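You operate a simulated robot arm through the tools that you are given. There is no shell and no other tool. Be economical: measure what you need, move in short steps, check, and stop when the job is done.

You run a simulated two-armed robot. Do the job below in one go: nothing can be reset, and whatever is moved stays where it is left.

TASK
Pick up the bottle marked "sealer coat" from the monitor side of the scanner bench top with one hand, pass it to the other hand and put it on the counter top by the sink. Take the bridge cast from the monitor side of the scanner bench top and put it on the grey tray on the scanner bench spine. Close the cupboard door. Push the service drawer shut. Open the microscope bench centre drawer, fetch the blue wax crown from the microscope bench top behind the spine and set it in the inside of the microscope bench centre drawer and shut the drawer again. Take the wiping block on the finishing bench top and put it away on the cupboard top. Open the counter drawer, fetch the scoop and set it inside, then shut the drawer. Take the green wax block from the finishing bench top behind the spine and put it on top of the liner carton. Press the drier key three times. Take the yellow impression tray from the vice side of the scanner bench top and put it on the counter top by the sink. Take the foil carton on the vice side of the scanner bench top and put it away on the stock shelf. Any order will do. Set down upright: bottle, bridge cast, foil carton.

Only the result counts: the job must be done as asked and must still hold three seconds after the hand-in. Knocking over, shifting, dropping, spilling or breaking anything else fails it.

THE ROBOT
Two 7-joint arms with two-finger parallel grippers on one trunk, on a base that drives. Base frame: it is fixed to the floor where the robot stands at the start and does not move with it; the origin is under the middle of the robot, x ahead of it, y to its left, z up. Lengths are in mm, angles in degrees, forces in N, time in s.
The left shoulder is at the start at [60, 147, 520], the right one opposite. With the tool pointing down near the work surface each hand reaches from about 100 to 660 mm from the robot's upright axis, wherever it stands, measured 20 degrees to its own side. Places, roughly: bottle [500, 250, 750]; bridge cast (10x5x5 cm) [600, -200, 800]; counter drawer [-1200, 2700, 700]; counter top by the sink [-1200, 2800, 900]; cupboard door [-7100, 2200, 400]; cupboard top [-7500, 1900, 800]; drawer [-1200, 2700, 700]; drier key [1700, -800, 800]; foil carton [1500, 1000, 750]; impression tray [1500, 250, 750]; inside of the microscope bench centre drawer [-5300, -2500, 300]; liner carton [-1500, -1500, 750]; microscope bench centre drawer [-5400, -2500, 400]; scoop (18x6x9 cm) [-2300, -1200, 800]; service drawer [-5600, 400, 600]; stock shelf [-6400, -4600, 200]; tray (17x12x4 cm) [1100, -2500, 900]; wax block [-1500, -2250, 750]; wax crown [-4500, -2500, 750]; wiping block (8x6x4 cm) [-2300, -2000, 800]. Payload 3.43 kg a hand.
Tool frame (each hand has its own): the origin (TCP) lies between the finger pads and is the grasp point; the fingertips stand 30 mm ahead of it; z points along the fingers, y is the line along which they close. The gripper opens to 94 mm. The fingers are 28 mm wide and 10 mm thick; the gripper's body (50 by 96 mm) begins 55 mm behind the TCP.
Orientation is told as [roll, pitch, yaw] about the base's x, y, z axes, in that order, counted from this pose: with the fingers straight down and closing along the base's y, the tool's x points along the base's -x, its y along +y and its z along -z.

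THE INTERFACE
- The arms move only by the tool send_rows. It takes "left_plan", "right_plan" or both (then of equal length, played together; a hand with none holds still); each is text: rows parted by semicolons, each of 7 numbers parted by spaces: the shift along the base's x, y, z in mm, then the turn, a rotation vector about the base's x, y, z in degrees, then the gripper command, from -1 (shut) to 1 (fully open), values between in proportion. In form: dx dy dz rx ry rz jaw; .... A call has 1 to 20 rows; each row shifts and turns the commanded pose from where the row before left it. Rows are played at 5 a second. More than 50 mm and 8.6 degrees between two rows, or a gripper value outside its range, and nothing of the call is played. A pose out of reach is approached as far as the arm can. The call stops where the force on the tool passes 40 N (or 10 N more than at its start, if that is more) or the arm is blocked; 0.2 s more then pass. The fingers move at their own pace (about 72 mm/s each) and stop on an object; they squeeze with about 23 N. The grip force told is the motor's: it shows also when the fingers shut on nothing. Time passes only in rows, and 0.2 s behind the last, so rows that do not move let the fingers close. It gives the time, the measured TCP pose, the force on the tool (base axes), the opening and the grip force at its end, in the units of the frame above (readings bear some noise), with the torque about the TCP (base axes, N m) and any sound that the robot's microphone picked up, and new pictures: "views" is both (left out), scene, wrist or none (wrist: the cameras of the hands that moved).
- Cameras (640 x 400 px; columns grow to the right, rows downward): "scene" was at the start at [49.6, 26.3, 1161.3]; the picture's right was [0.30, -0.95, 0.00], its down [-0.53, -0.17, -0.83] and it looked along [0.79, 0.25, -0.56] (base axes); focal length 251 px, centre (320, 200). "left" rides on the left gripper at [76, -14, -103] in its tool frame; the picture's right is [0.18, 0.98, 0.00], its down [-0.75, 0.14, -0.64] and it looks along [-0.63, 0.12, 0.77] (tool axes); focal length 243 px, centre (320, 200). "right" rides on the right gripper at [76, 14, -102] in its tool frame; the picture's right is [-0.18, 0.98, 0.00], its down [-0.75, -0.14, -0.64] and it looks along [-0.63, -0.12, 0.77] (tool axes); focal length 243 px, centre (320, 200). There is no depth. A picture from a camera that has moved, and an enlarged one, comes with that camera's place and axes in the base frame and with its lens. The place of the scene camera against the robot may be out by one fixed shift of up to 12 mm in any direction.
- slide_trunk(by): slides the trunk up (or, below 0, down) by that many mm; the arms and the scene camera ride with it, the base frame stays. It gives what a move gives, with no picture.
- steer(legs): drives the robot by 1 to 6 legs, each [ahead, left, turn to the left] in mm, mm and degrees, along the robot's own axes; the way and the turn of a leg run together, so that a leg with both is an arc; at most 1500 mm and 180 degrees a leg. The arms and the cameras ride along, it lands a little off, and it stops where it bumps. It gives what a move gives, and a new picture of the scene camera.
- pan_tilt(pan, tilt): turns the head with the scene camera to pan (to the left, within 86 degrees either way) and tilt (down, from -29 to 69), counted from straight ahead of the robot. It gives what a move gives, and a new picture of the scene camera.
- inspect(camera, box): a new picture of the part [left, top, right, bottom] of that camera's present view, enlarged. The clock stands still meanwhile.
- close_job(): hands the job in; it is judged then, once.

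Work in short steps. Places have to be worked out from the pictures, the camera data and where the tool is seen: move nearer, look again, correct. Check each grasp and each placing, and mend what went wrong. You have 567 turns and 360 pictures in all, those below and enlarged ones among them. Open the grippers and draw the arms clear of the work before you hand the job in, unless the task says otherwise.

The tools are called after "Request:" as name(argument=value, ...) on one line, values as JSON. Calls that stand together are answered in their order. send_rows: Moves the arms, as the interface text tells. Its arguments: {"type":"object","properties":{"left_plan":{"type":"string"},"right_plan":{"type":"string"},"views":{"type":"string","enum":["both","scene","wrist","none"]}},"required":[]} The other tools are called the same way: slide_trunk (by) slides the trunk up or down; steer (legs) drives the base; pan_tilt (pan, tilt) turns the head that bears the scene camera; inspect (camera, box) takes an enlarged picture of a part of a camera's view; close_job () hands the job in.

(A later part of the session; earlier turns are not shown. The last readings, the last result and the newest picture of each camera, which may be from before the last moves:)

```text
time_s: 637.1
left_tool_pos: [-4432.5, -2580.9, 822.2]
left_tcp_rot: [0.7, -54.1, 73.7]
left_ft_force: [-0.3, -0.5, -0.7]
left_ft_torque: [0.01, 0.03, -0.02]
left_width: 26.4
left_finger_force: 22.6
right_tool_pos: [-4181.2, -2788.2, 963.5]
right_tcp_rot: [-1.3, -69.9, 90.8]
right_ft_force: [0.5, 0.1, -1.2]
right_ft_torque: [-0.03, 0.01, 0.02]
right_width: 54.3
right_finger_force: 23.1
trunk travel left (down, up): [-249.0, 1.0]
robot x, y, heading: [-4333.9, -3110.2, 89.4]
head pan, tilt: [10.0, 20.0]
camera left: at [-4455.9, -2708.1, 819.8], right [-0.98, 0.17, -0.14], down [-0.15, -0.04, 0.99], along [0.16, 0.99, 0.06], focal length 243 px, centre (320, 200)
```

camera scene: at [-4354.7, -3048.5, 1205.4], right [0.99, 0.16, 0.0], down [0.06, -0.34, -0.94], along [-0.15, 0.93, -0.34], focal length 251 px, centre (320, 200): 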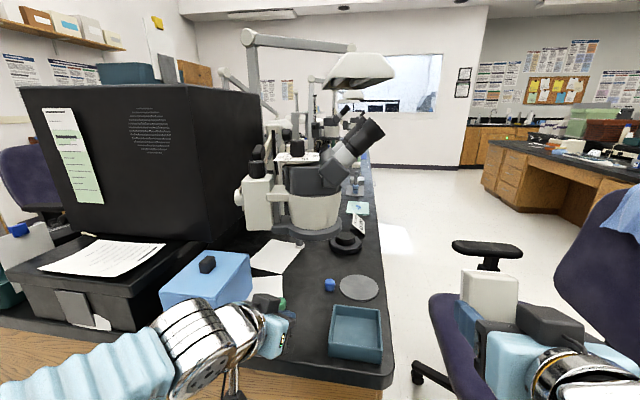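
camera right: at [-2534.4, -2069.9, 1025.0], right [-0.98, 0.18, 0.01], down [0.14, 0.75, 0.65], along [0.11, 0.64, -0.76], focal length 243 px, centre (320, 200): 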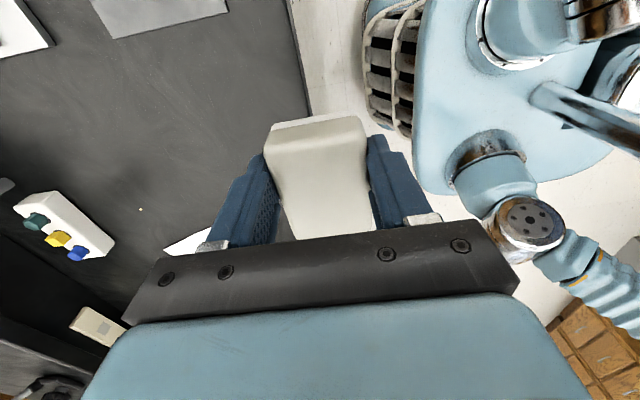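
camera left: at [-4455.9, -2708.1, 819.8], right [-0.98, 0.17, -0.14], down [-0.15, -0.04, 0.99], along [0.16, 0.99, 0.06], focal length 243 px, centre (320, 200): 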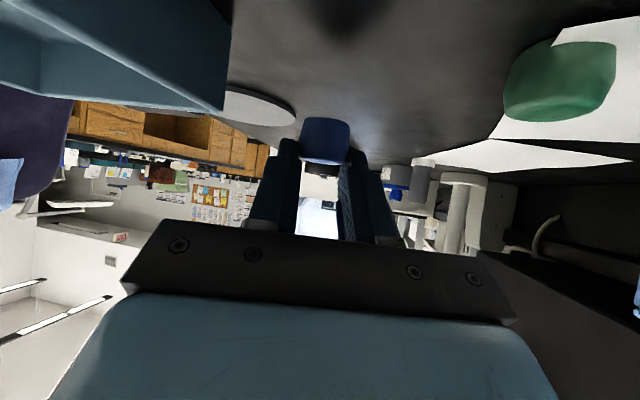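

The crown is held (26.4 mm). I retreat clear of the bench and the microscope.

Request:
send_rows(left_plan="-8 -28 5 0 0 0 -1; -8 -28 5 0 0 0 -1; -8 -28 5 0 0 0 -1; -8 -28 5 0 0 0 -1; -8 -28 5 0 0 0 -1; -8 -28 5 0 0 0 -1; -8 -20 5 0 0 0 -1", views="none")

Request:
steer(legs=[[-245, 15, 4]])

Request:
pan_tilt(pan=5, tilt=25)

Request:
inspect(camera="scene", box=[260, 40, 400, 160])

```text
time_s: 638.7
left_tool_pos: [-4488.8, -2771.5, 856.2]
left_tcp_rot: [0.7, -54.1, 73.6]
left_ft_force: [0.3, 1.3, -0.6]
left_ft_torque: [0.02, -0.01, 0.01]
left_width: 26.4
left_finger_force: 23.2
right_tool_pos: [-4180.8, -2788.8, 962.2]
right_tcp_rot: [-1.2, -70.0, 90.8]
right_ft_force: [1.4, -0.1, -0.9]
right_ft_torque: [-0.06, 0.0, -0.03]
right_width: 54.5
right_finger_force: 22.8
trunk travel left (down, up): [-249.0, 1.0]
robot x, y, heading: [-4335.6, -3109.0, 89.1]
head pan, tilt: [10.0, 20.0]
```

```text
time_s: 640.5
left_tool_pos: [-4521.7, -3029.5, 857.8]
left_tcp_rot: [0.7, -54.0, 77.8]
left_ft_force: [-0.4, 0.6, -0.2]
left_ft_torque: [0.03, 0.01, 0.02]
left_width: 26.6
left_finger_force: 23.0
right_tool_pos: [-4212.4, -3026.3, 964.1]
right_tcp_rot: [-1.4, -70.0, 95.0]
right_ft_force: [-0.4, 0.5, -0.2]
right_ft_torque: [-0.05, -0.02, 0.0]
right_width: 54.7
right_finger_force: 23.2
trunk travel left (down, up): [-249.0, 1.0]
robot x, y, heading: [-4341.5, -3357.3, 93.7]
head pan, tilt: [10.0, 20.0]
camera scene: at [-4367.8, -3297.1, 1205.4], right [0.97, 0.23, 0.0], down [0.08, -0.33, -0.94], along [-0.22, 0.91, -0.34], focal length 251 px, centre (320, 200)
```

scene: 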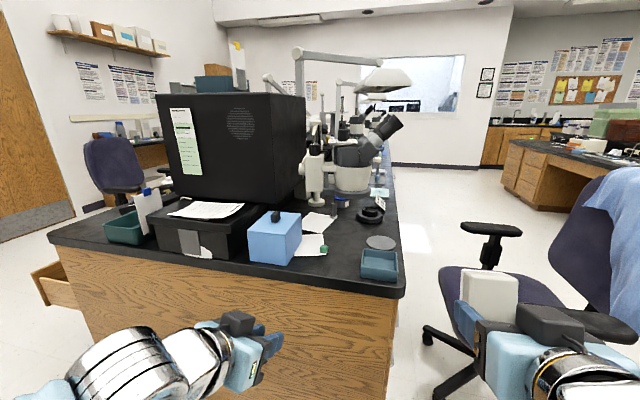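

```text
time_s: 641.1
left_tool_pos: [-4522.1, -3029.9, 856.5]
left_tcp_rot: [0.6, -54.2, 77.8]
left_ft_force: [-0.8, 0.3, -1.0]
left_ft_torque: [0.0, 0.02, -0.02]
left_width: 26.5
left_finger_force: 22.8
right_tool_pos: [-4212.8, -3025.6, 961.6]
right_tcp_rot: [-1.2, -70.1, 95.1]
right_ft_force: [-0.1, -0.1, -1.2]
right_ft_torque: [-0.02, 0.0, 0.05]
right_width: 54.6
right_finger_force: 23.2
trunk travel left (down, up): [-249.0, 1.0]
robot x, y, heading: [-4340.5, -3359.3, 93.5]
head pan, tilt: [5.0, 25.0]
camera scene: at [-4359.7, -3296.7, 1197.3], right [0.99, 0.15, 0.0], down [0.06, -0.42, -0.91], along [-0.14, 0.9, -0.42], focal length 251 px, centre (320, 200)
```

scene: 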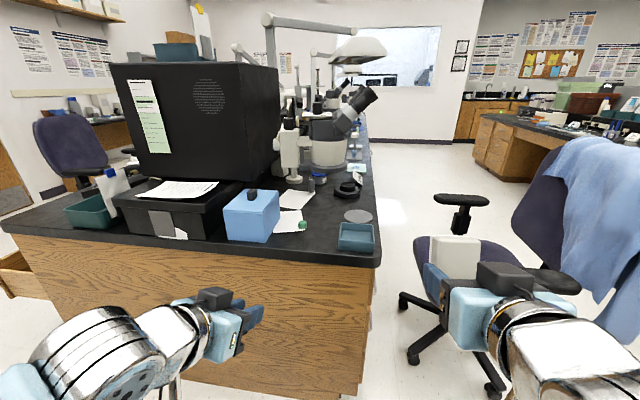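

```text
3.33 times, centred on (330, 100) of scene
camera zoom: at [-4359.7, -3296.7, 1197.3], right [0.99, 0.15, 0.0], down [0.06, -0.42, -0.91], along [-0.14, 0.9, -0.42], focal length 837 px, centre (287, 533)
```

zoom: 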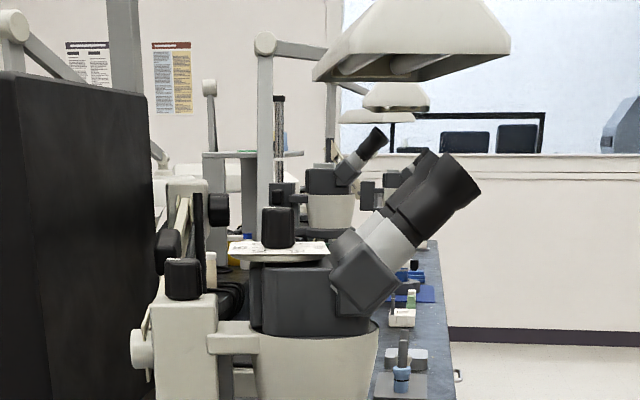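

The microscope head is back where it was (matching within a pixel). Now I bring both hands upright again for the trip to the open drawer.

Request:
send_rows(left_plan="-5 0 10 -7.53 1.6 0 -1; -5 0 10 -7.53 1.6 0 -1; -5 0 10 -7.53 1.6 0 -1; -5 0 10 -7.53 1.6 0 -1; -5 0 10 -7.53 1.6 0 -1; -5 0 10 -7.53 1.6 0 -1; -5 0 10 -7.53 1.6 0 -1; -5 0 0 0 0 7.5 -1; -5 0 0 0 0 7.5 -1", right_plan="0 0 0 -7.8 -0.4 0 -1; 0 0 0 -7.8 -0.4 0 -1; 0 0 0 -7.8 -0.4 0 -1; 0 0 0 -7.8 -0.4 0 -1; 0 0 0 -7.8 -0.4 0 -1; 0 0 0 -7.8 -0.4 0 -1; 0 0 0 -7.8 -0.4 0 -1; 0 0 0 -7.8 -0.4 0 -1; 0 0 0 -7.8 -0.4 0 -1", views="wrist")

```text
time_s: 643.1
left_tool_pos: [-4568.0, -3029.9, 926.7]
left_tcp_rot: [0.4, -0.1, 92.9]
left_ft_force: [0.3, -0.3, -1.3]
left_ft_torque: [0.01, -0.02, -0.01]
left_width: 26.4
left_finger_force: 22.9
right_tool_pos: [-4214.0, -3025.3, 962.3]
right_tcp_rot: [0.6, 0.4, 93.7]
right_ft_force: [-0.4, 0.6, -0.5]
right_ft_torque: [0.01, 0.01, -0.01]
right_width: 54.3
right_finger_force: 22.4
trunk travel left (down, up): [-249.0, 1.0]
robot x, y, heading: [-4344.6, -3356.8, 93.4]
head pan, tilt: [5.0, 25.0]
camera right: at [-4221.5, -3101.9, 1065.6], right [-0.99, 0.12, 0.01], down [0.1, 0.77, 0.64], along [0.07, 0.63, -0.77], focal length 243 px, centre (320, 200)
camera left: at [-4550.1, -3106.9, 1029.4], right [-0.97, -0.23, 0.01], down [-0.17, 0.74, 0.65], along [-0.16, 0.63, -0.76], focal length 243 px, centre (320, 200)
```

right: 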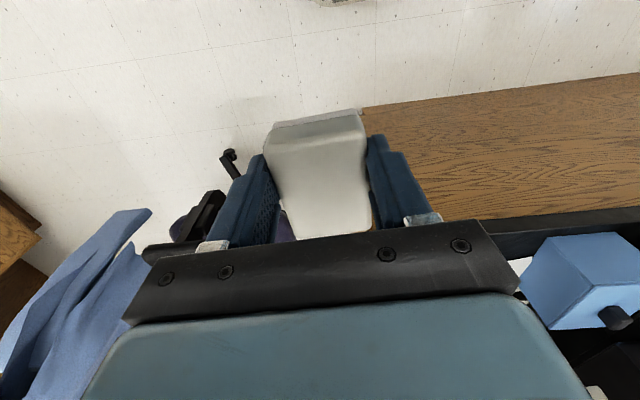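
left: 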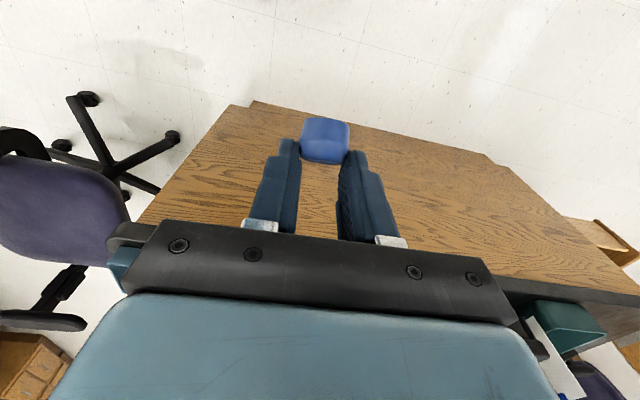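

Crown held at the tips. I drive west past the bench end, turn to face the drawer.

Request:
steer(legs=[[0, 1450, -3.4], [0, 680, 0], [0, 0, -90], [0, 740, 0]])

Request:
pan_tilt(pan=5, tilt=40)

```text
time_s: 661.1
left_tool_pos: [-6157.9, -2511.7, 927.0]
left_tcp_rot: [0.5, -0.2, 0.8]
left_ft_force: [0.0, 0.1, 0.4]
left_ft_torque: [-0.02, 0.02, -0.03]
left_width: 26.5
left_finger_force: 22.8
right_tool_pos: [-6166.8, -2866.7, 961.7]
right_tcp_rot: [0.6, 0.3, 1.5]
right_ft_force: [-1.0, 0.1, -1.2]
right_ft_torque: [0.0, 0.01, 0.03]
right_width: 54.5
right_finger_force: 22.9
trunk travel left (down, up): [-249.0, 1.0]
robot x, y, heading: [-6491.2, -2725.1, 1.4]
head pan, tilt: [5.0, 25.0]
camera scene: at [-6436.8, -2715.1, 1197.3], right [0.11, -0.99, 0.0], down [-0.42, -0.05, -0.91], along [0.9, 0.1, -0.42], focal length 251 px, centre (320, 200)
```

scene: 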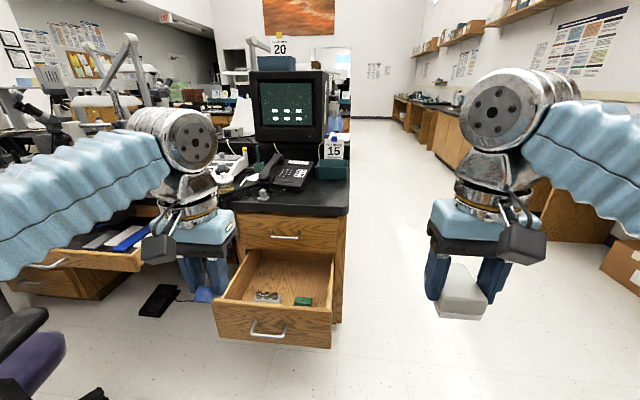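

```text
time_s: 661.9
left_tool_pos: [-6157.1, -2511.7, 927.6]
left_tcp_rot: [0.5, -0.4, 0.9]
left_ft_force: [0.2, 0.2, -0.4]
left_ft_torque: [0.0, 0.0, 0.01]
left_width: 26.5
left_finger_force: 23.1
right_tool_pos: [-6166.7, -2866.3, 962.5]
right_tcp_rot: [0.7, 0.3, 1.5]
right_ft_force: [-1.2, 0.5, -0.9]
right_ft_torque: [0.01, 0.01, 0.0]
right_width: 54.5
right_finger_force: 23.0
trunk travel left (down, up): [-249.0, 1.0]
robot x, y, heading: [-6492.7, -2725.1, 1.6]
head pan, tilt: [5.0, 40.0]
camera scene: at [-6443.8, -2715.8, 1174.0], right [0.11, -0.99, 0.0], down [-0.64, -0.07, -0.77], along [0.76, 0.09, -0.64], focal length 251 px, centre (320, 200)
```

scene: 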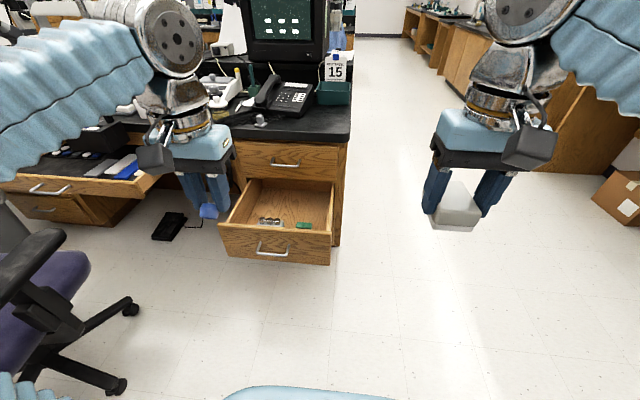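

The open drawer holds two small items near its front. I enlarge to choose a free spot.

Request:
inspect(camera="scene", box=[200, 165, 350, 270])

```text
3.81 times, centred on (275, 218) of scene
camera zoom: at [-6443.8, -2715.8, 1174.0], right [0.11, -0.99, 0.0], down [-0.64, -0.07, -0.77], along [0.76, 0.09, -0.64], focal length 957 px, centre (491, 133)
```

zoom: 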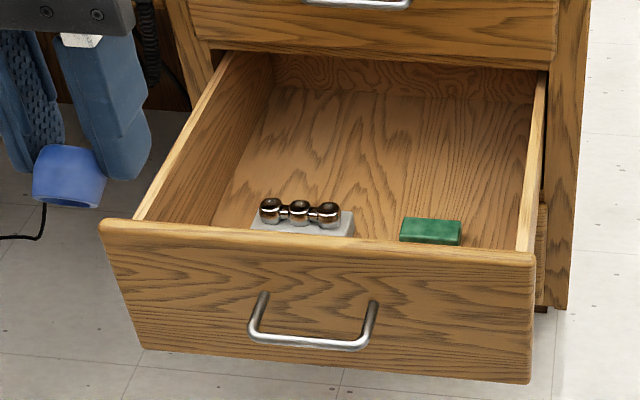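

A free spot is at about (-5645,-2495), behind the items. I drive up and lower the trunk.

Request:
steer(legs=[[300, 75, -1.5]])

Request:
slide_trunk(by=-235)

Request:
send_rows(left_plan="42 0 -8 0 0 0 -1; 42 0 -8 0 0 0 -1; 42 0 -8 0 0 0 -1; 42 0 -8 0 0 0 -1; 30 0 -8 0 0 0 -1; 0 0 0 0 0 0 -1", views="both")

```text
time_s: 664.0
left_tool_pos: [-5850.3, -2438.5, 928.5]
left_tcp_rot: [0.6, -0.3, -0.7]
left_ft_force: [0.4, -0.4, -0.6]
left_ft_torque: [0.04, -0.02, 0.04]
left_width: 26.5
left_finger_force: 23.2
right_tool_pos: [-5866.6, -2792.8, 962.4]
right_tcp_rot: [0.7, 0.3, 0.1]
right_ft_force: [0.0, -0.1, -1.6]
right_ft_torque: [0.0, -0.01, 0.0]
right_width: 54.4
right_finger_force: 23.0
trunk travel left (down, up): [-249.0, 1.0]
robot x, y, heading: [-6194.8, -2644.2, 0.1]
head pan, tilt: [5.0, 40.0]
camera scene: at [-6141.0, -2636.2, 1174.0], right [0.09, -1.0, 0.0], down [-0.64, -0.06, -0.77], along [0.76, 0.07, -0.64], focal length 251 px, centre (320, 200)
```

scene: 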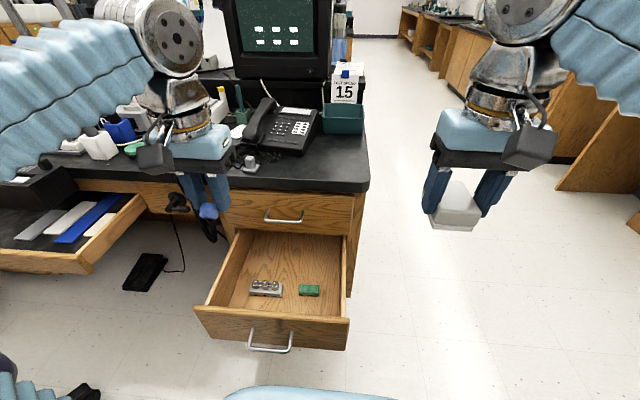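

```text
time_s: 666.5
left_tool_pos: [-5850.3, -2439.5, 692.2]
left_tcp_rot: [0.5, -0.3, -0.6]
left_ft_force: [-0.8, 0.3, 0.5]
left_ft_torque: [0.01, 0.0, 0.01]
left_width: 26.3
left_finger_force: 23.3
right_tool_pos: [-5867.1, -2793.7, 728.6]
right_tcp_rot: [0.7, 0.3, 0.1]
right_ft_force: [0.9, 0.6, -1.2]
right_ft_torque: [0.0, 0.0, -0.02]
right_width: 54.4
right_finger_force: 22.6
trunk travel left (down, up): [-14.0, 236.0]
robot x, y, heading: [-6189.4, -2640.4, -0.0]
head pan, tilt: [5.0, 40.0]
```

```text
time_s: 667.9
left_tool_pos: [-5648.9, -2441.1, 650.9]
left_tcp_rot: [0.5, -0.3, -0.7]
left_ft_force: [0.6, 0.0, 0.1]
left_ft_torque: [-0.02, 0.0, -0.03]
left_width: 26.2
left_finger_force: 23.4
right_tool_pos: [-5866.3, -2793.9, 728.0]
right_tcp_rot: [0.7, 0.2, 0.0]
right_ft_force: [0.2, -0.5, -1.4]
right_ft_torque: [0.0, 0.0, 0.0]
right_width: 54.4
right_finger_force: 23.2
trunk travel left (down, up): [-14.0, 236.0]
robot x, y, heading: [-6188.2, -2644.0, 0.0]
head pan, tilt: [5.0, 40.0]
camera scene: at [-6140.9, -2636.2, 939.0], right [0.09, -1.0, 0.0], down [-0.64, -0.06, -0.77], along [0.76, 0.07, -0.64], focal length 251 px, centre (320, 200)
camera left: at [-5728.0, -2456.4, 754.6], right [-0.17, 0.98, 0.01], down [0.75, 0.13, 0.65], along [0.64, 0.12, -0.76], focal length 243 px, centre (320, 200)
```

scene: 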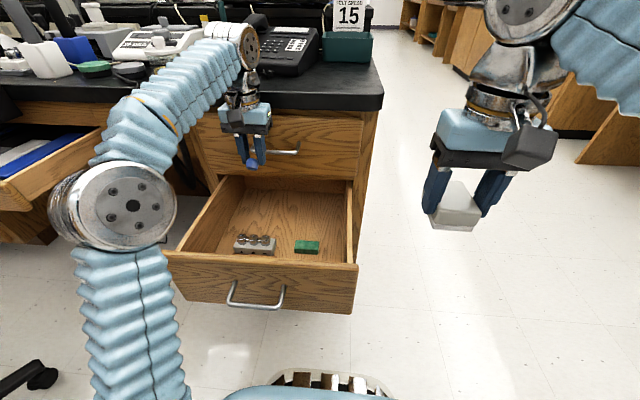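
left: 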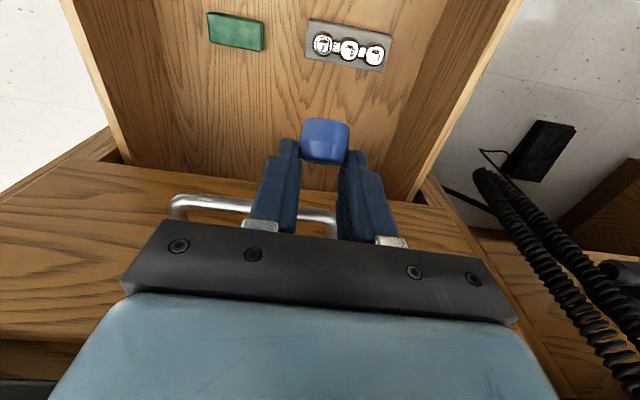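

The top drawer's handle is close behind, and the items leave a 53 mm gap. I yaw the left hand -90° so its fingers close along x, and centre it on the gap at (-5663,-2489).

Request:
send_rows(left_plan="-2 -4 0 0 0 -8.2 -1; -2 -4 0 0 0 -8.2 -1; -2 -4 0 0 0 -8.2 -1; -2 -4 0 0 0 -8.2 -1; -1 -4 0 0 0 -8.2 -1; -1 -4 0 0 0 -8.2 -1; -1 -4 0 0 0 -8.2 -1; -1 -5 0 0 0 -8.2 -1; -1 -5 0 0 0 -8.2 -1; -1 -5 0 0 0 -8.2 -1; 0 -5 0 0 0 -8 -1", views="wrist")

```text
time_s: 670.3
left_tool_pos: [-5666.2, -2487.6, 652.7]
left_tcp_rot: [0.5, -0.3, -90.8]
left_ft_force: [0.6, 0.1, 0.1]
left_ft_torque: [-0.01, 0.02, 0.0]
left_width: 26.5
left_finger_force: 23.0
right_tool_pos: [-5867.6, -2793.9, 727.4]
right_tcp_rot: [0.6, 0.3, 0.3]
right_ft_force: [1.0, 0.7, -1.1]
right_ft_torque: [-0.01, 0.02, -0.01]
right_width: 54.2
right_finger_force: 23.1
trunk travel left (down, up): [-14.0, 236.0]
robot x, y, heading: [-6192.2, -2641.2, 0.1]
head pan, tilt: [5.0, 40.0]
camera left: at [-5681.7, -2411.1, 754.2], right [0.99, 0.17, 0.01], down [0.12, -0.75, 0.65], along [0.11, -0.64, -0.76], focal length 243 px, centre (320, 200)
```

left: 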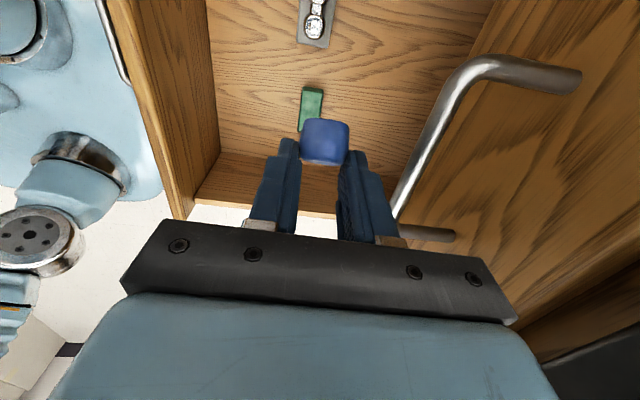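

Centred on the gap. I descend into the drawer.

Request:
send_rows(left_plan="0 -1 -40 0 0 0 -1; 0 0 -40 0 0 0 -1; 0 0 -40 0 0 0 -1; 0 0 -35 0 0 0 -1; 0 0 -20 0 0 0 -1; 0 0 0 0 0 0 -1", views="both")

```text
time_s: 671.7
left_tool_pos: [-5664.0, -2492.1, 476.5]
left_tcp_rot: [0.6, -0.3, -90.6]
left_ft_force: [-0.1, 0.3, -0.5]
left_ft_torque: [0.01, 0.02, 0.04]
left_width: 26.2
left_finger_force: 22.8
right_tool_pos: [-5866.6, -2794.0, 726.6]
right_tcp_rot: [0.7, 0.2, 0.1]
right_ft_force: [-0.3, 0.8, -1.7]
right_ft_torque: [0.01, -0.02, 0.01]
right_width: 54.6
right_finger_force: 22.8
trunk travel left (down, up): [-14.0, 236.0]
robot x, y, heading: [-6189.7, -2640.8, -0.2]
head pan, tilt: [5.0, 40.0]
camera scene: at [-6140.9, -2636.2, 939.0], right [0.09, -1.0, 0.0], down [-0.64, -0.06, -0.77], along [0.76, 0.07, -0.64], focal length 251 px, centre (320, 200)
camera left: at [-5679.7, -2415.5, 578.2], right [0.98, 0.17, 0.01], down [0.13, -0.75, 0.65], along [0.12, -0.64, -0.76], focal length 243 px, centre (320, 200)
```

scene: 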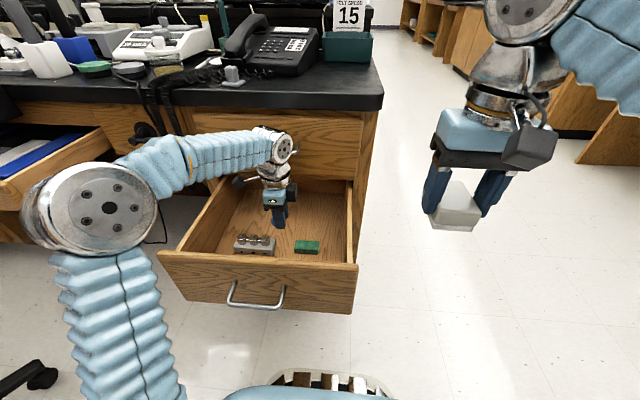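
left: 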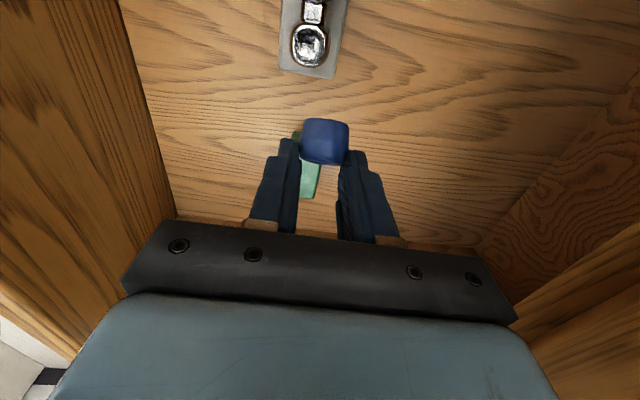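

I shift +5 mm in y (away from the green plate) and lower to contact.

Request:
send_rows(left_plan="3 5 -15 0 0 0 -1; 0 0 -12 0 0 0 -1; 0 0 -8 0 0 0 -1; 0 0 -6 0 0 0 -1; 0 0 -5 0 0 0 -1; 0 0 -5 0 0 0 -1; 0 0 -5 0 0 0 -1; 0 0 -5 0 0 0 -1", views="wrist")

```text
time_s: 673.5
left_tool_pos: [-5663.3, -2484.0, 416.7]
left_tcp_rot: [0.6, -0.3, -90.6]
left_ft_force: [0.6, -0.6, -0.6]
left_ft_torque: [0.04, 0.01, 0.01]
left_width: 26.2
left_finger_force: 23.2
right_tool_pos: [-5866.2, -2791.9, 726.8]
right_tcp_rot: [0.7, 0.3, 0.2]
right_ft_force: [0.6, 0.4, -1.7]
right_ft_torque: [-0.01, 0.04, 0.0]
right_width: 54.2
right_finger_force: 23.2
trunk travel left (down, up): [-14.0, 236.0]
robot x, y, heading: [-6197.5, -2644.4, 0.2]
head pan, tilt: [5.0, 40.0]
camera left: at [-5679.2, -2408.2, 519.1], right [0.98, 0.17, 0.01], down [0.13, -0.75, 0.65], along [0.12, -0.64, -0.76], focal length 243 px, centre (320, 200)
```

left: 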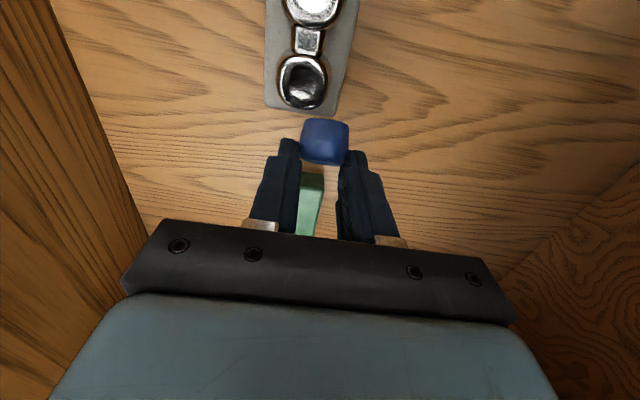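

Request:
send_rows(left_plan="3 -3 -5 0 0 0 -1; 0 0 -5 0 0 0 -1; 0 0 -5 0 0 0 -1; 0 0 -4 0 0 0 -1; 0 0 -4 0 0 0 -1; 0 0 -4 0 0 0 -1; 0 0 -4 0 0 0 -1; 0 0 -4 0 0 0 -1", views="wrist")

```text
time_s: 675.3
left_tool_pos: [-5659.9, -2486.6, 384.0]
left_tcp_rot: [0.8, -0.3, -90.8]
left_ft_force: [1.7, 2.2, 21.7]
left_ft_torque: [0.42, -0.07, -0.01]
left_width: 26.5
left_finger_force: 22.6
right_tool_pos: [-5868.0, -2793.5, 728.7]
right_tcp_rot: [0.6, 0.2, 0.1]
right_ft_force: [0.1, 0.1, -0.9]
right_ft_torque: [0.01, -0.02, 0.03]
right_width: 54.3
right_finger_force: 23.2
trunk travel left (down, up): [-14.0, 236.0]
robot x, y, heading: [-6189.5, -2641.5, 0.1]
head pan, tilt: [5.0, 40.0]
camera left: at [-5676.1, -2410.8, 486.5], right [0.98, 0.17, 0.01], down [0.12, -0.75, 0.65], along [0.12, -0.64, -0.76], focal length 243 px, centre (320, 200)
```

left: 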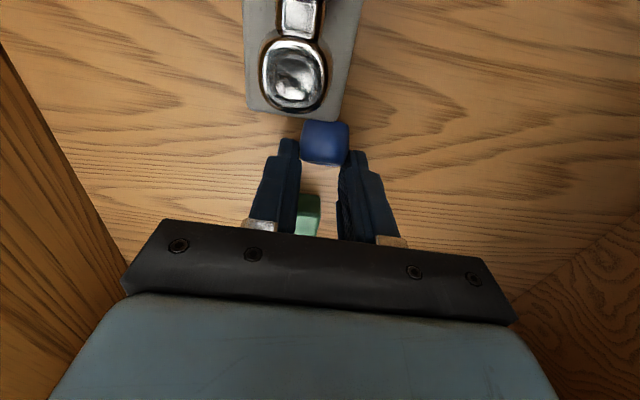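

Contact with the drawer floor. I open slightly and rise straight up.

Request:
send_rows(left_plan="0 0 1 0 0 0 -1; 0 0 0 0 0 0 -0.1; 0 0 0 0 0 0 -0.1; 0 0 0 0 0 0 -0.1; 0 0 15 0 0 0 -0.1; 0 0 30 0 0 0 -0.1; 0 0 40 0 0 0 -0.1; 0 0 45 0 0 0 -0.1; 0 0 45 0 0 0 -0.1; 0 0 45 0 0 0 -0.1; 0 0 45 0 0 0 -0.1", views="both")

```text
time_s: 677.2
left_tool_pos: [-5664.3, -2485.9, 524.3]
left_tcp_rot: [-1.1, 0.0, -90.8]
left_ft_force: [-5.2, -0.6, -5.2]
left_ft_torque: [-0.13, -0.18, 0.07]
left_width: 42.1
left_finger_force: 0.0
right_tool_pos: [-5866.9, -2792.4, 727.6]
right_tcp_rot: [0.6, 0.3, 0.0]
right_ft_force: [0.5, 0.2, -1.5]
right_ft_torque: [0.01, 0.04, -0.01]
right_width: 54.5
right_finger_force: 23.3
trunk travel left (down, up): [-14.0, 236.0]
robot x, y, heading: [-6192.0, -2643.8, -0.2]
head pan, tilt: [5.0, 40.0]
stopped in row 9 (left hand): the force on the tool passed its limit at 78 N (the readings are from after the stop); the commanded pose is now the measured one
camera scene: at [-6140.9, -2636.1, 938.9], right [0.09, -1.0, 0.0], down [-0.64, -0.06, -0.77], along [0.76, 0.07, -0.64], focal length 251 px, centre (320, 200)
camera left: at [-5677.2, -2409.6, 626.8], right [0.98, 0.17, -0.02], down [0.14, -0.75, 0.64], along [0.1, -0.63, -0.77], focal length 243 px, centre (320, 200)
```

scene: 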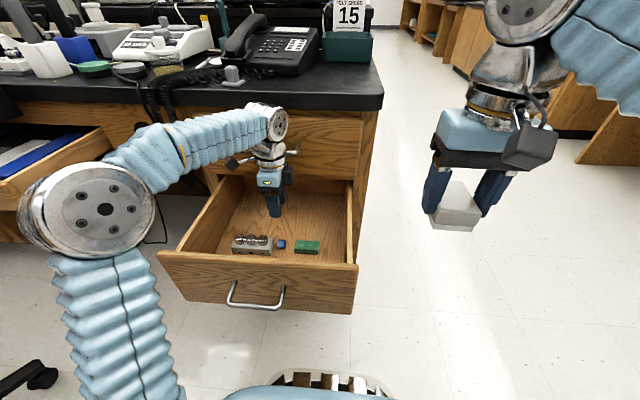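
left: 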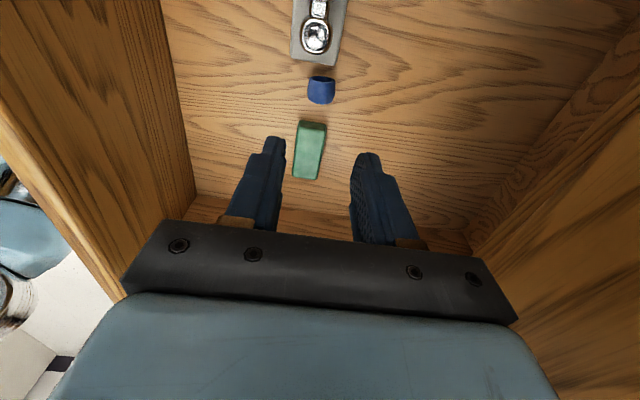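

The crown lies between the two items. The rising hand touched the top drawer's handle from below; I move back (-x) 35 mm first, then rise.

Request:
send_rows(left_plan="0 0 -8 0 0 0 -0.1; -15 0 -4 0 0 0 -0.1; -25 0 0 0 0 0 -0.1; -10 0 20 0 0 0 -0.1; 0 0 40 0 0 0 -0.1; 0 0 40 0 0 0 -0.1; 0 0 40 0 0 0 -0.1; -20 0 30 0 0 0 -0.1", views="scene")

```text
time_s: 679.0
left_tool_pos: [-5730.5, -2482.9, 683.1]
left_tcp_rot: [-0.9, -0.1, -90.7]
left_ft_force: [1.2, 0.1, -0.4]
left_ft_torque: [-0.01, 0.01, -0.02]
left_width: 42.1
left_finger_force: 0.1
right_tool_pos: [-5867.3, -2793.3, 726.7]
right_tcp_rot: [0.7, 0.3, 0.2]
right_ft_force: [0.7, -0.4, -1.0]
right_ft_torque: [-0.03, 0.04, 0.0]
right_width: 54.3
right_finger_force: 22.9
trunk travel left (down, up): [-14.0, 236.0]
robot x, y, heading: [-6191.9, -2641.8, 0.0]
head pan, tilt: [5.0, 40.0]
camera scene: at [-6140.9, -2636.2, 938.9], right [0.09, -1.0, 0.0], down [-0.64, -0.06, -0.77], along [0.76, 0.07, -0.64], focal length 251 px, centre (320, 200)
```

scene: 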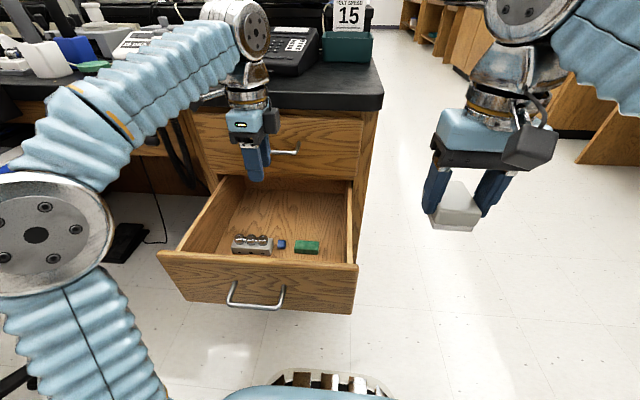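

I back off, close the fingers and tilt the left hand forward to push the drawer shut above its handle.

Request:
steer(legs=[[-330, 0, 0]])

Request:
send_rows(left_plan="5 0 -18 0 -8.2 0 -1; 5 0 -18 0 -8.2 0 -1; 5 0 -18 0 -8.2 0 -1; 5 0 -18 0 -8.2 0 -1; 5 0 -18 0 -8.2 0 -1; 5 0 -18 0 -8.2 0 -1; 5 0 -18 0 -8.2 0 -1; 5 0 -18 0 -8.2 0 -1; 5 0 -20 0 -8.2 0 -1; 5 0 -20 0 -8.2 0 -1; 5 0 -20 0 -8 0 -1", views="both")

```text
time_s: 681.2
left_tool_pos: [-6061.4, -2481.9, 682.3]
left_tcp_rot: [-0.9, -0.1, -90.3]
left_ft_force: [0.4, -0.2, 0.1]
left_ft_torque: [-0.02, 0.05, 0.01]
left_width: 42.3
left_finger_force: 0.1
right_tool_pos: [-6196.9, -2792.3, 728.1]
right_tcp_rot: [0.7, 0.2, 0.4]
right_ft_force: [-1.1, -0.1, -2.1]
right_ft_torque: [0.0, 0.03, -0.01]
right_width: 54.4
right_finger_force: 23.2
trunk travel left (down, up): [-14.0, 236.0]
robot x, y, heading: [-6519.2, -2644.5, 0.2]
head pan, tilt: [5.0, 40.0]
camera scene: at [-6471.1, -2637.0, 939.0], right [0.09, -1.0, 0.0], down [-0.64, -0.06, -0.77], along [0.76, 0.07, -0.64], focal length 251 px, centre (320, 200)
```

scene: 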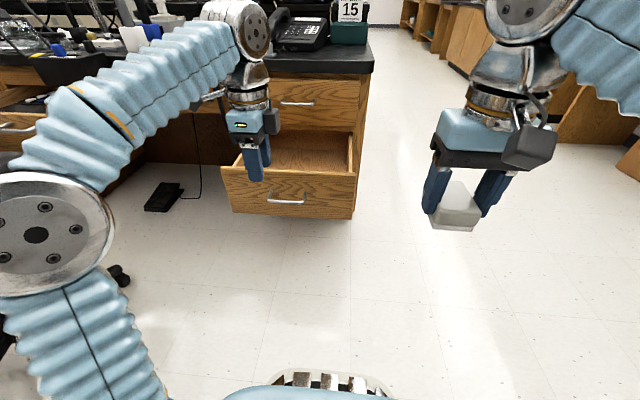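

```text
time_s: 683.6
left_tool_pos: [-6005.5, -2483.8, 487.0]
left_tcp_rot: [84.9, 0.5, -90.1]
left_ft_force: [0.7, -0.3, 0.1]
left_ft_torque: [-0.03, -0.01, -0.01]
left_width: 0.0
left_finger_force: 23.0
left hand out of reach, approached as far as the arm can: row 11
right_tool_pos: [-6196.2, -2792.4, 727.1]
right_tcp_rot: [0.7, 0.3, 0.4]
right_ft_force: [0.3, 0.3, -1.6]
right_ft_torque: [-0.02, 0.04, 0.04]
right_width: 54.4
right_finger_force: 23.1
trunk travel left (down, up): [-14.0, 236.0]
robot x, y, heading: [-6521.8, -2645.6, 0.4]
head pan, tilt: [5.0, 40.0]
camera scene: at [-6471.1, -2636.9, 939.0], right [0.09, -1.0, 0.0], down [-0.64, -0.06, -0.77], along [0.76, 0.07, -0.64], focal length 251 px, centre (320, 200)
camera left: at [-6110.5, -2407.3, 484.1], right [0.09, 0.18, 0.98], down [-0.63, -0.75, 0.19], along [0.77, -0.63, 0.05], focal length 243 px, centre (320, 200)
```

scene: 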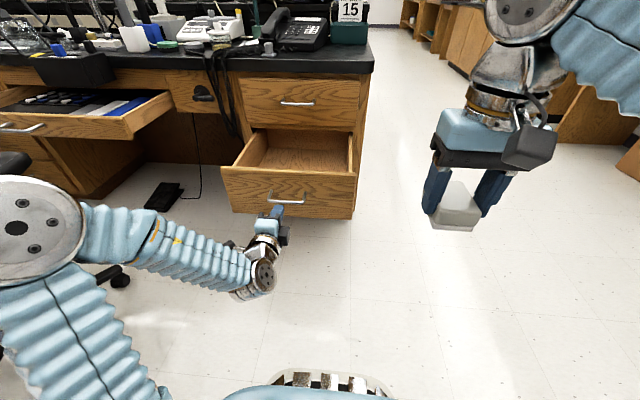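
left: 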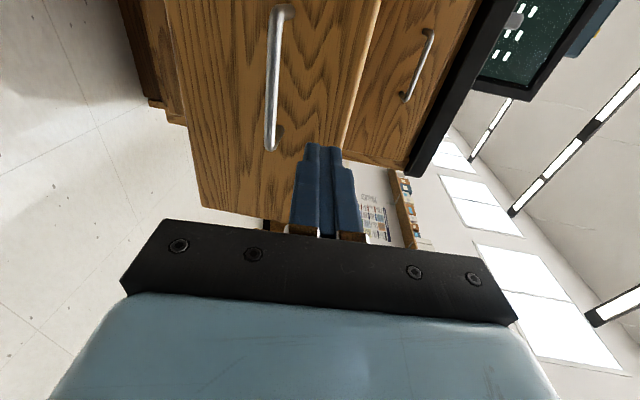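

The fingertips face the drawer front near its top; I lower 16 mm (to z≈470) and push by driving forward.

Request:
send_rows(left_plan="0 0 -8 0 0 0 -1; 0 0 -8 0 0 0 -1", views="none")

Request:
steer(legs=[[220, 0, 0]])

```text
time_s: 684.2
left_tool_pos: [-6005.2, -2483.3, 480.7]
left_tcp_rot: [84.8, 0.4, -90.1]
left_ft_force: [0.7, -0.1, 0.7]
left_ft_torque: [-0.05, -0.01, 0.01]
left_width: 0.1
left_finger_force: 23.1
left hand out of reach, approached as far as the arm can: row 2
right_tool_pos: [-6195.7, -2791.9, 728.6]
right_tcp_rot: [0.8, 0.2, 0.3]
right_ft_force: [0.2, 1.0, -1.2]
right_ft_torque: [0.02, 0.02, 0.02]
right_width: 54.3
right_finger_force: 23.1
trunk travel left (down, up): [-14.0, 236.0]
robot x, y, heading: [-6520.3, -2647.3, 0.4]
head pan, tilt: [5.0, 40.0]
```

```text
time_s: 685.9
left_tool_pos: [-5776.4, -2483.3, 481.3]
left_tcp_rot: [84.8, 0.4, -90.0]
left_ft_force: [0.4, -0.7, 0.6]
left_ft_torque: [-0.02, 0.03, -0.01]
left_width: 0.0
left_finger_force: 23.0
right_tool_pos: [-5967.8, -2791.7, 728.6]
right_tcp_rot: [0.7, 0.2, 0.2]
right_ft_force: [-0.3, -0.6, -1.0]
right_ft_torque: [0.01, 0.01, -0.03]
right_width: 54.4
right_finger_force: 23.3
trunk travel left (down, up): [-14.0, 236.0]
robot x, y, heading: [-6292.5, -2642.9, 0.5]
head pan, tilt: [5.0, 40.0]
camera scene: at [-6243.3, -2635.7, 939.0], right [0.09, -1.0, 0.0], down [-0.64, -0.06, -0.77], along [0.76, 0.07, -0.64], focal length 251 px, centre (320, 200)
```

scene: 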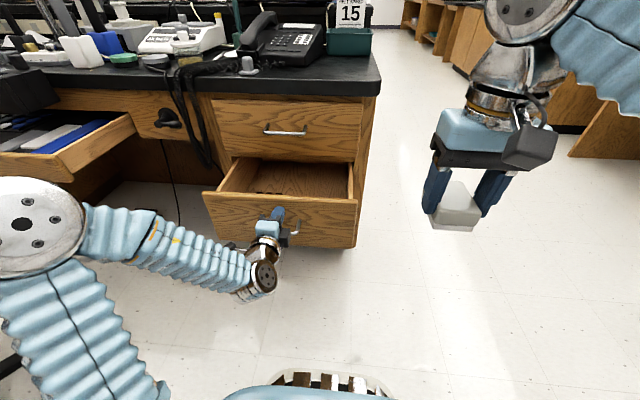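

The drawer moves in. Continue pushing.

Request:
steer(legs=[[150, 0, 0], [60, 0, 0]])

```text
time_s: 687.8
left_tool_pos: [-5588.3, -2476.6, 479.9]
left_tcp_rot: [84.9, 0.7, -89.8]
left_ft_force: [-15.1, 3.4, 6.9]
left_ft_torque: [0.0, -0.33, 0.08]
left_width: 0.3
left_finger_force: 22.7
right_tool_pos: [-5773.6, -2786.8, 726.7]
right_tcp_rot: [0.7, 0.4, 0.7]
right_ft_force: [-0.2, 0.2, -2.0]
right_ft_torque: [0.02, 0.01, 0.02]
right_width: 54.3
right_finger_force: 22.5
trunk travel left (down, up): [-14.0, 236.0]
robot x, y, heading: [-6103.1, -2643.1, 0.5]
head pan, tilt: [5.0, 40.0]
stopped in leg 2: the force on the tool passed its limit at 146 N (the readings are from after the stop); the commanded pose is now the measured one
camera scene: at [-6050.0, -2633.3, 939.0], right [0.1, -0.99, 0.0], down [-0.64, -0.06, -0.77], along [0.76, 0.08, -0.64], focal length 251 px, centre (320, 200)
```

scene: 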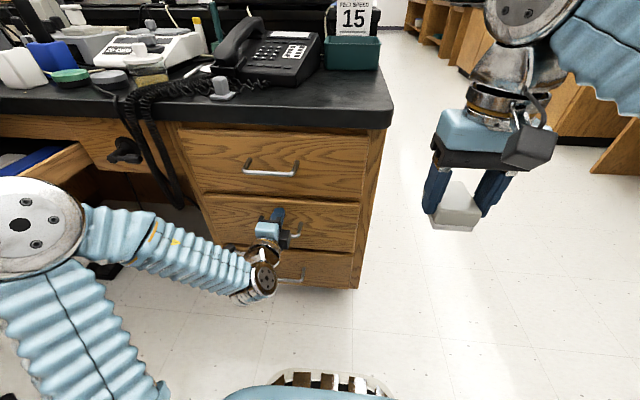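

The drawer is shut. I back off and verify.

Request:
steer(legs=[[-350, 0, 0]])

Request:
inspect(camera="scene", box=[180, 60, 400, 240])

```text
time_s: 690.1
left_tool_pos: [-5936.3, -2482.8, 480.0]
left_tcp_rot: [84.6, 0.6, -89.8]
left_ft_force: [0.7, -0.9, -0.3]
left_ft_torque: [0.0, -0.02, -0.02]
left_width: 0.0
left_finger_force: 23.3
right_tool_pos: [-6123.1, -2791.9, 726.9]
right_tcp_rot: [0.7, 0.3, 0.7]
right_ft_force: [1.0, -0.2, -0.7]
right_ft_torque: [0.0, -0.01, -0.02]
right_width: 54.2
right_finger_force: 23.2
trunk travel left (down, up): [-14.0, 236.0]
robot x, y, heading: [-6447.8, -2644.6, 0.6]
head pan, tilt: [5.0, 40.0]
camera scene: at [-6399.3, -2637.6, 939.0], right [0.1, -1.0, 0.0], down [-0.64, -0.06, -0.77], along [0.76, 0.08, -0.64], focal length 251 px, centre (320, 200)
```

scene: 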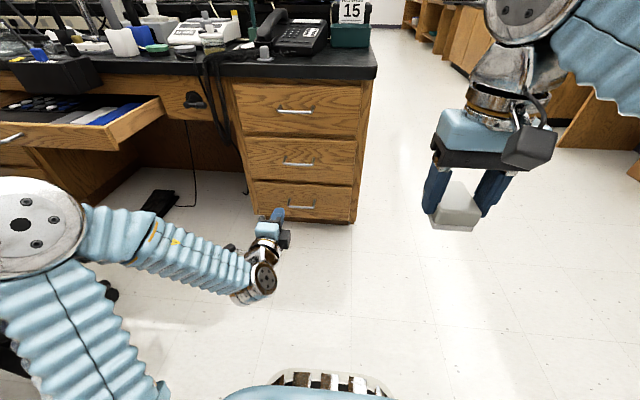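

```text
2.22 times, centred on (290, 150) of scene
camera zoom: at [-6399.3, -2637.6, 939.0], right [0.1, -1.0, 0.0], down [-0.64, -0.06, -0.77], along [0.76, 0.08, -0.64], focal length 558 px, centre (387, 311)
```

zoom: 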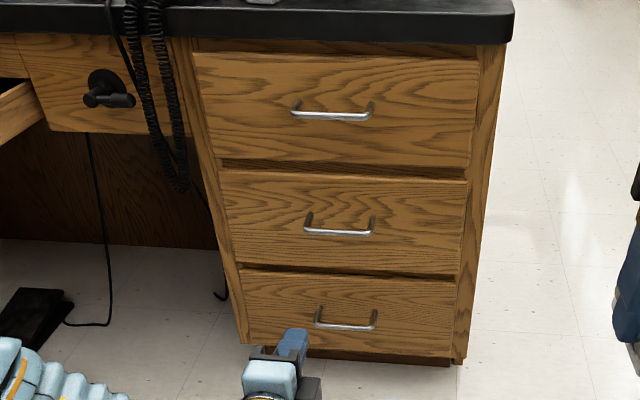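

The middle drawer is closed like its neighbours. I bring the left hand upright and look north toward the service drawer.

Request:
send_rows(left_plan="-8 0 19 0 8.2 0 -1; -8 0 19 0 8.2 0 -1; -8 0 19 0 8.2 0 -1; -8 0 19 0 8.2 0 -1; -8 0 19 0 8.2 0 -1; -8 0 19 0 8.2 0 -1; -8 0 19 0 8.2 0 -1; -8 0 19 0 8.2 0 -1; -8 0 19 0 8.2 0 -1; -8 0 19 0 8.2 0 -1; -8 0 10 0 2.5 0 -1", views="none")

Request:
send_rows(left_plan="-12 6 0 0 0 8.2 -1; -12 6 0 0 0 8.2 -1; -12 6 0 0 0 8.2 -1; -12 6 0 0 0 8.2 -1; -10 6 0 0 0 8.2 -1; -8 6 0 0 0 8.2 -1; -8 6 0 0 0 8.2 -1; -8 6 0 0 0 8.2 -1; -8 6 0 0 0 8.2 -1; -8 6 0 0 0 8.2 -1; -8 6 0 0 0 8 -1", views="none")

Request:
slide_trunk(by=150)

Request:
pan_tilt(pan=70, tilt=22)

```text
time_s: 692.5
left_tool_pos: [-6024.8, -2483.0, 681.3]
left_tcp_rot: [0.1, 0.1, -90.6]
left_ft_force: [-0.6, -0.2, 0.6]
left_ft_torque: [0.0, -0.03, -0.01]
left_width: 0.1
left_finger_force: 22.5
right_tool_pos: [-6121.8, -2790.3, 726.2]
right_tcp_rot: [0.7, 0.3, 0.6]
right_ft_force: [0.8, -1.1, -2.2]
right_ft_torque: [-0.02, 0.01, 0.0]
right_width: 54.5
right_finger_force: 22.8
trunk travel left (down, up): [-14.0, 236.0]
robot x, y, heading: [-6447.1, -2645.7, 0.5]
head pan, tilt: [5.0, 40.0]
```

```text
time_s: 694.9
left_tool_pos: [-6131.3, -2415.7, 680.7]
left_tcp_rot: [0.3, 0.2, -0.4]
left_ft_force: [-0.1, -0.3, -0.3]
left_ft_torque: [0.0, -0.01, -0.01]
left_width: 0.2
left_finger_force: 22.7
right_tool_pos: [-6123.3, -2792.8, 726.2]
right_tcp_rot: [0.7, 0.3, 0.6]
right_ft_force: [-0.7, 0.3, -1.9]
right_ft_torque: [-0.01, 0.02, -0.02]
right_width: 54.4
right_finger_force: 22.5
trunk travel left (down, up): [-14.0, 236.0]
robot x, y, heading: [-6447.6, -2644.7, 0.7]
head pan, tilt: [5.0, 40.0]
```

```text
time_s: 696.6
left_tool_pos: [-6131.5, -2416.6, 831.5]
left_tcp_rot: [0.3, 0.1, -0.6]
left_ft_force: [0.3, 0.3, -0.1]
left_ft_torque: [0.01, -0.01, -0.04]
left_width: 0.0
left_finger_force: 23.1
right_tool_pos: [-6122.8, -2791.6, 877.6]
right_tcp_rot: [0.6, 0.3, 0.6]
right_ft_force: [0.0, 0.3, -1.1]
right_ft_torque: [0.01, 0.05, -0.02]
right_width: 54.2
right_finger_force: 22.7
trunk travel left (down, up): [-164.0, 86.0]
robot x, y, heading: [-6448.2, -2645.2, 0.5]
head pan, tilt: [5.0, 40.0]
```

```text
time_s: 698.0
left_tool_pos: [-6130.6, -2416.6, 831.5]
left_tcp_rot: [0.2, 0.0, -0.7]
left_ft_force: [0.0, 0.4, -0.2]
left_ft_torque: [-0.01, -0.01, 0.01]
left_width: 0.1
left_finger_force: 22.5
right_tool_pos: [-6122.6, -2791.3, 876.9]
right_tcp_rot: [0.7, 0.2, 0.6]
right_ft_force: [-0.1, 0.0, 0.1]
right_ft_torque: [-0.03, 0.04, 0.02]
right_width: 54.5
right_finger_force: 22.9
trunk travel left (down, up): [-164.0, 86.0]
robot x, y, heading: [-6444.8, -2643.2, 0.5]
head pan, tilt: [70.0, 22.0]
camera scene: at [-6453.1, -2558.4, 1117.1], right [0.94, -0.33, 0.0], down [-0.12, -0.35, -0.93], along [0.31, 0.87, -0.37], focal length 251 px, centre (320, 200)
```

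scene: 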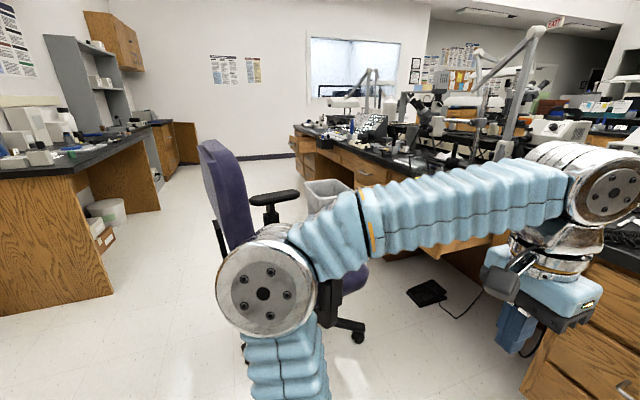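

A chair and a side bench narrow the west aisle, so I take the safe way round: south end, up the east aisle, to the north end.

Request:
steer(legs=[[0, -680, -0.5], [1500, 0, 0], [1500, 0, 0], [100, 0, 0], [0, 1400, 0], [0, 1400, 0]])

Request:
pan_tilt(pan=60, tilt=20)

```text
time_s: 720.2
left_tool_pos: [-2988.5, -2435.5, 830.6]
left_tcp_rot: [0.3, 0.3, 0.2]
left_ft_force: [0.3, 0.0, 0.2]
left_ft_torque: [-0.02, 0.01, 0.02]
left_width: 0.0
left_finger_force: 23.2
right_tool_pos: [-2976.7, -2811.8, 876.9]
right_tcp_rot: [0.6, 0.3, 1.3]
right_ft_force: [0.2, 0.5, -0.5]
right_ft_torque: [-0.05, 0.01, -0.01]
right_width: 54.1
right_finger_force: 22.7
trunk travel left (down, up): [-164.0, 86.0]
robot x, y, heading: [-3303.9, -2665.6, 1.5]
head pan, tilt: [70.0, 22.0]
stopped in leg 5: the robot was blocked; the commanded pose is now the measured one
camera scene: at [-3309.1, -2582.1, 1117.1], right [0.95, -0.32, 0.0], down [-0.12, -0.36, -0.93], along [0.3, 0.88, -0.37], focal length 251 px, centre (320, 200)
```

scene: 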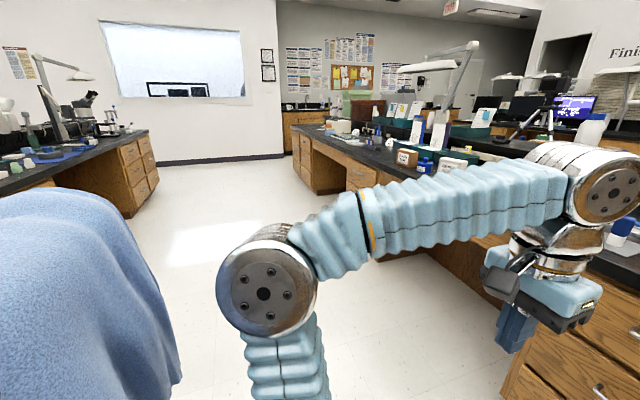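

```text
time_s: 720.9
left_tool_pos: [-2987.8, -2436.0, 830.1]
left_tcp_rot: [0.2, 0.2, 0.2]
left_ft_force: [-0.1, 0.0, 0.4]
left_ft_torque: [-0.04, -0.01, 0.02]
left_width: 0.0
left_finger_force: 23.1
right_tool_pos: [-2976.5, -2812.4, 877.2]
right_tcp_rot: [0.7, 0.3, 1.4]
right_ft_force: [1.1, -0.1, -1.9]
right_ft_torque: [-0.03, 0.01, 0.0]
right_width: 54.4
right_finger_force: 22.9
trunk travel left (down, up): [-164.0, 86.0]
robot x, y, heading: [-3301.6, -2671.5, 1.2]
head pan, tilt: [60.0, 20.0]
camera scene: at [-3294.2, -2588.6, 1120.4], right [0.88, -0.48, 0.0], down [-0.16, -0.3, -0.94], along [0.45, 0.82, -0.34], focal length 251 px, centre (320, 200)
```

scene: 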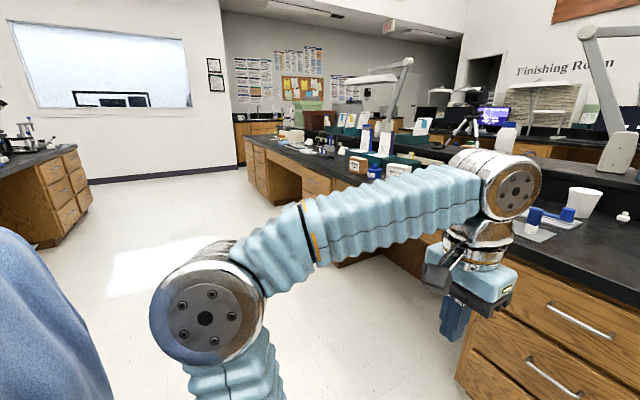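

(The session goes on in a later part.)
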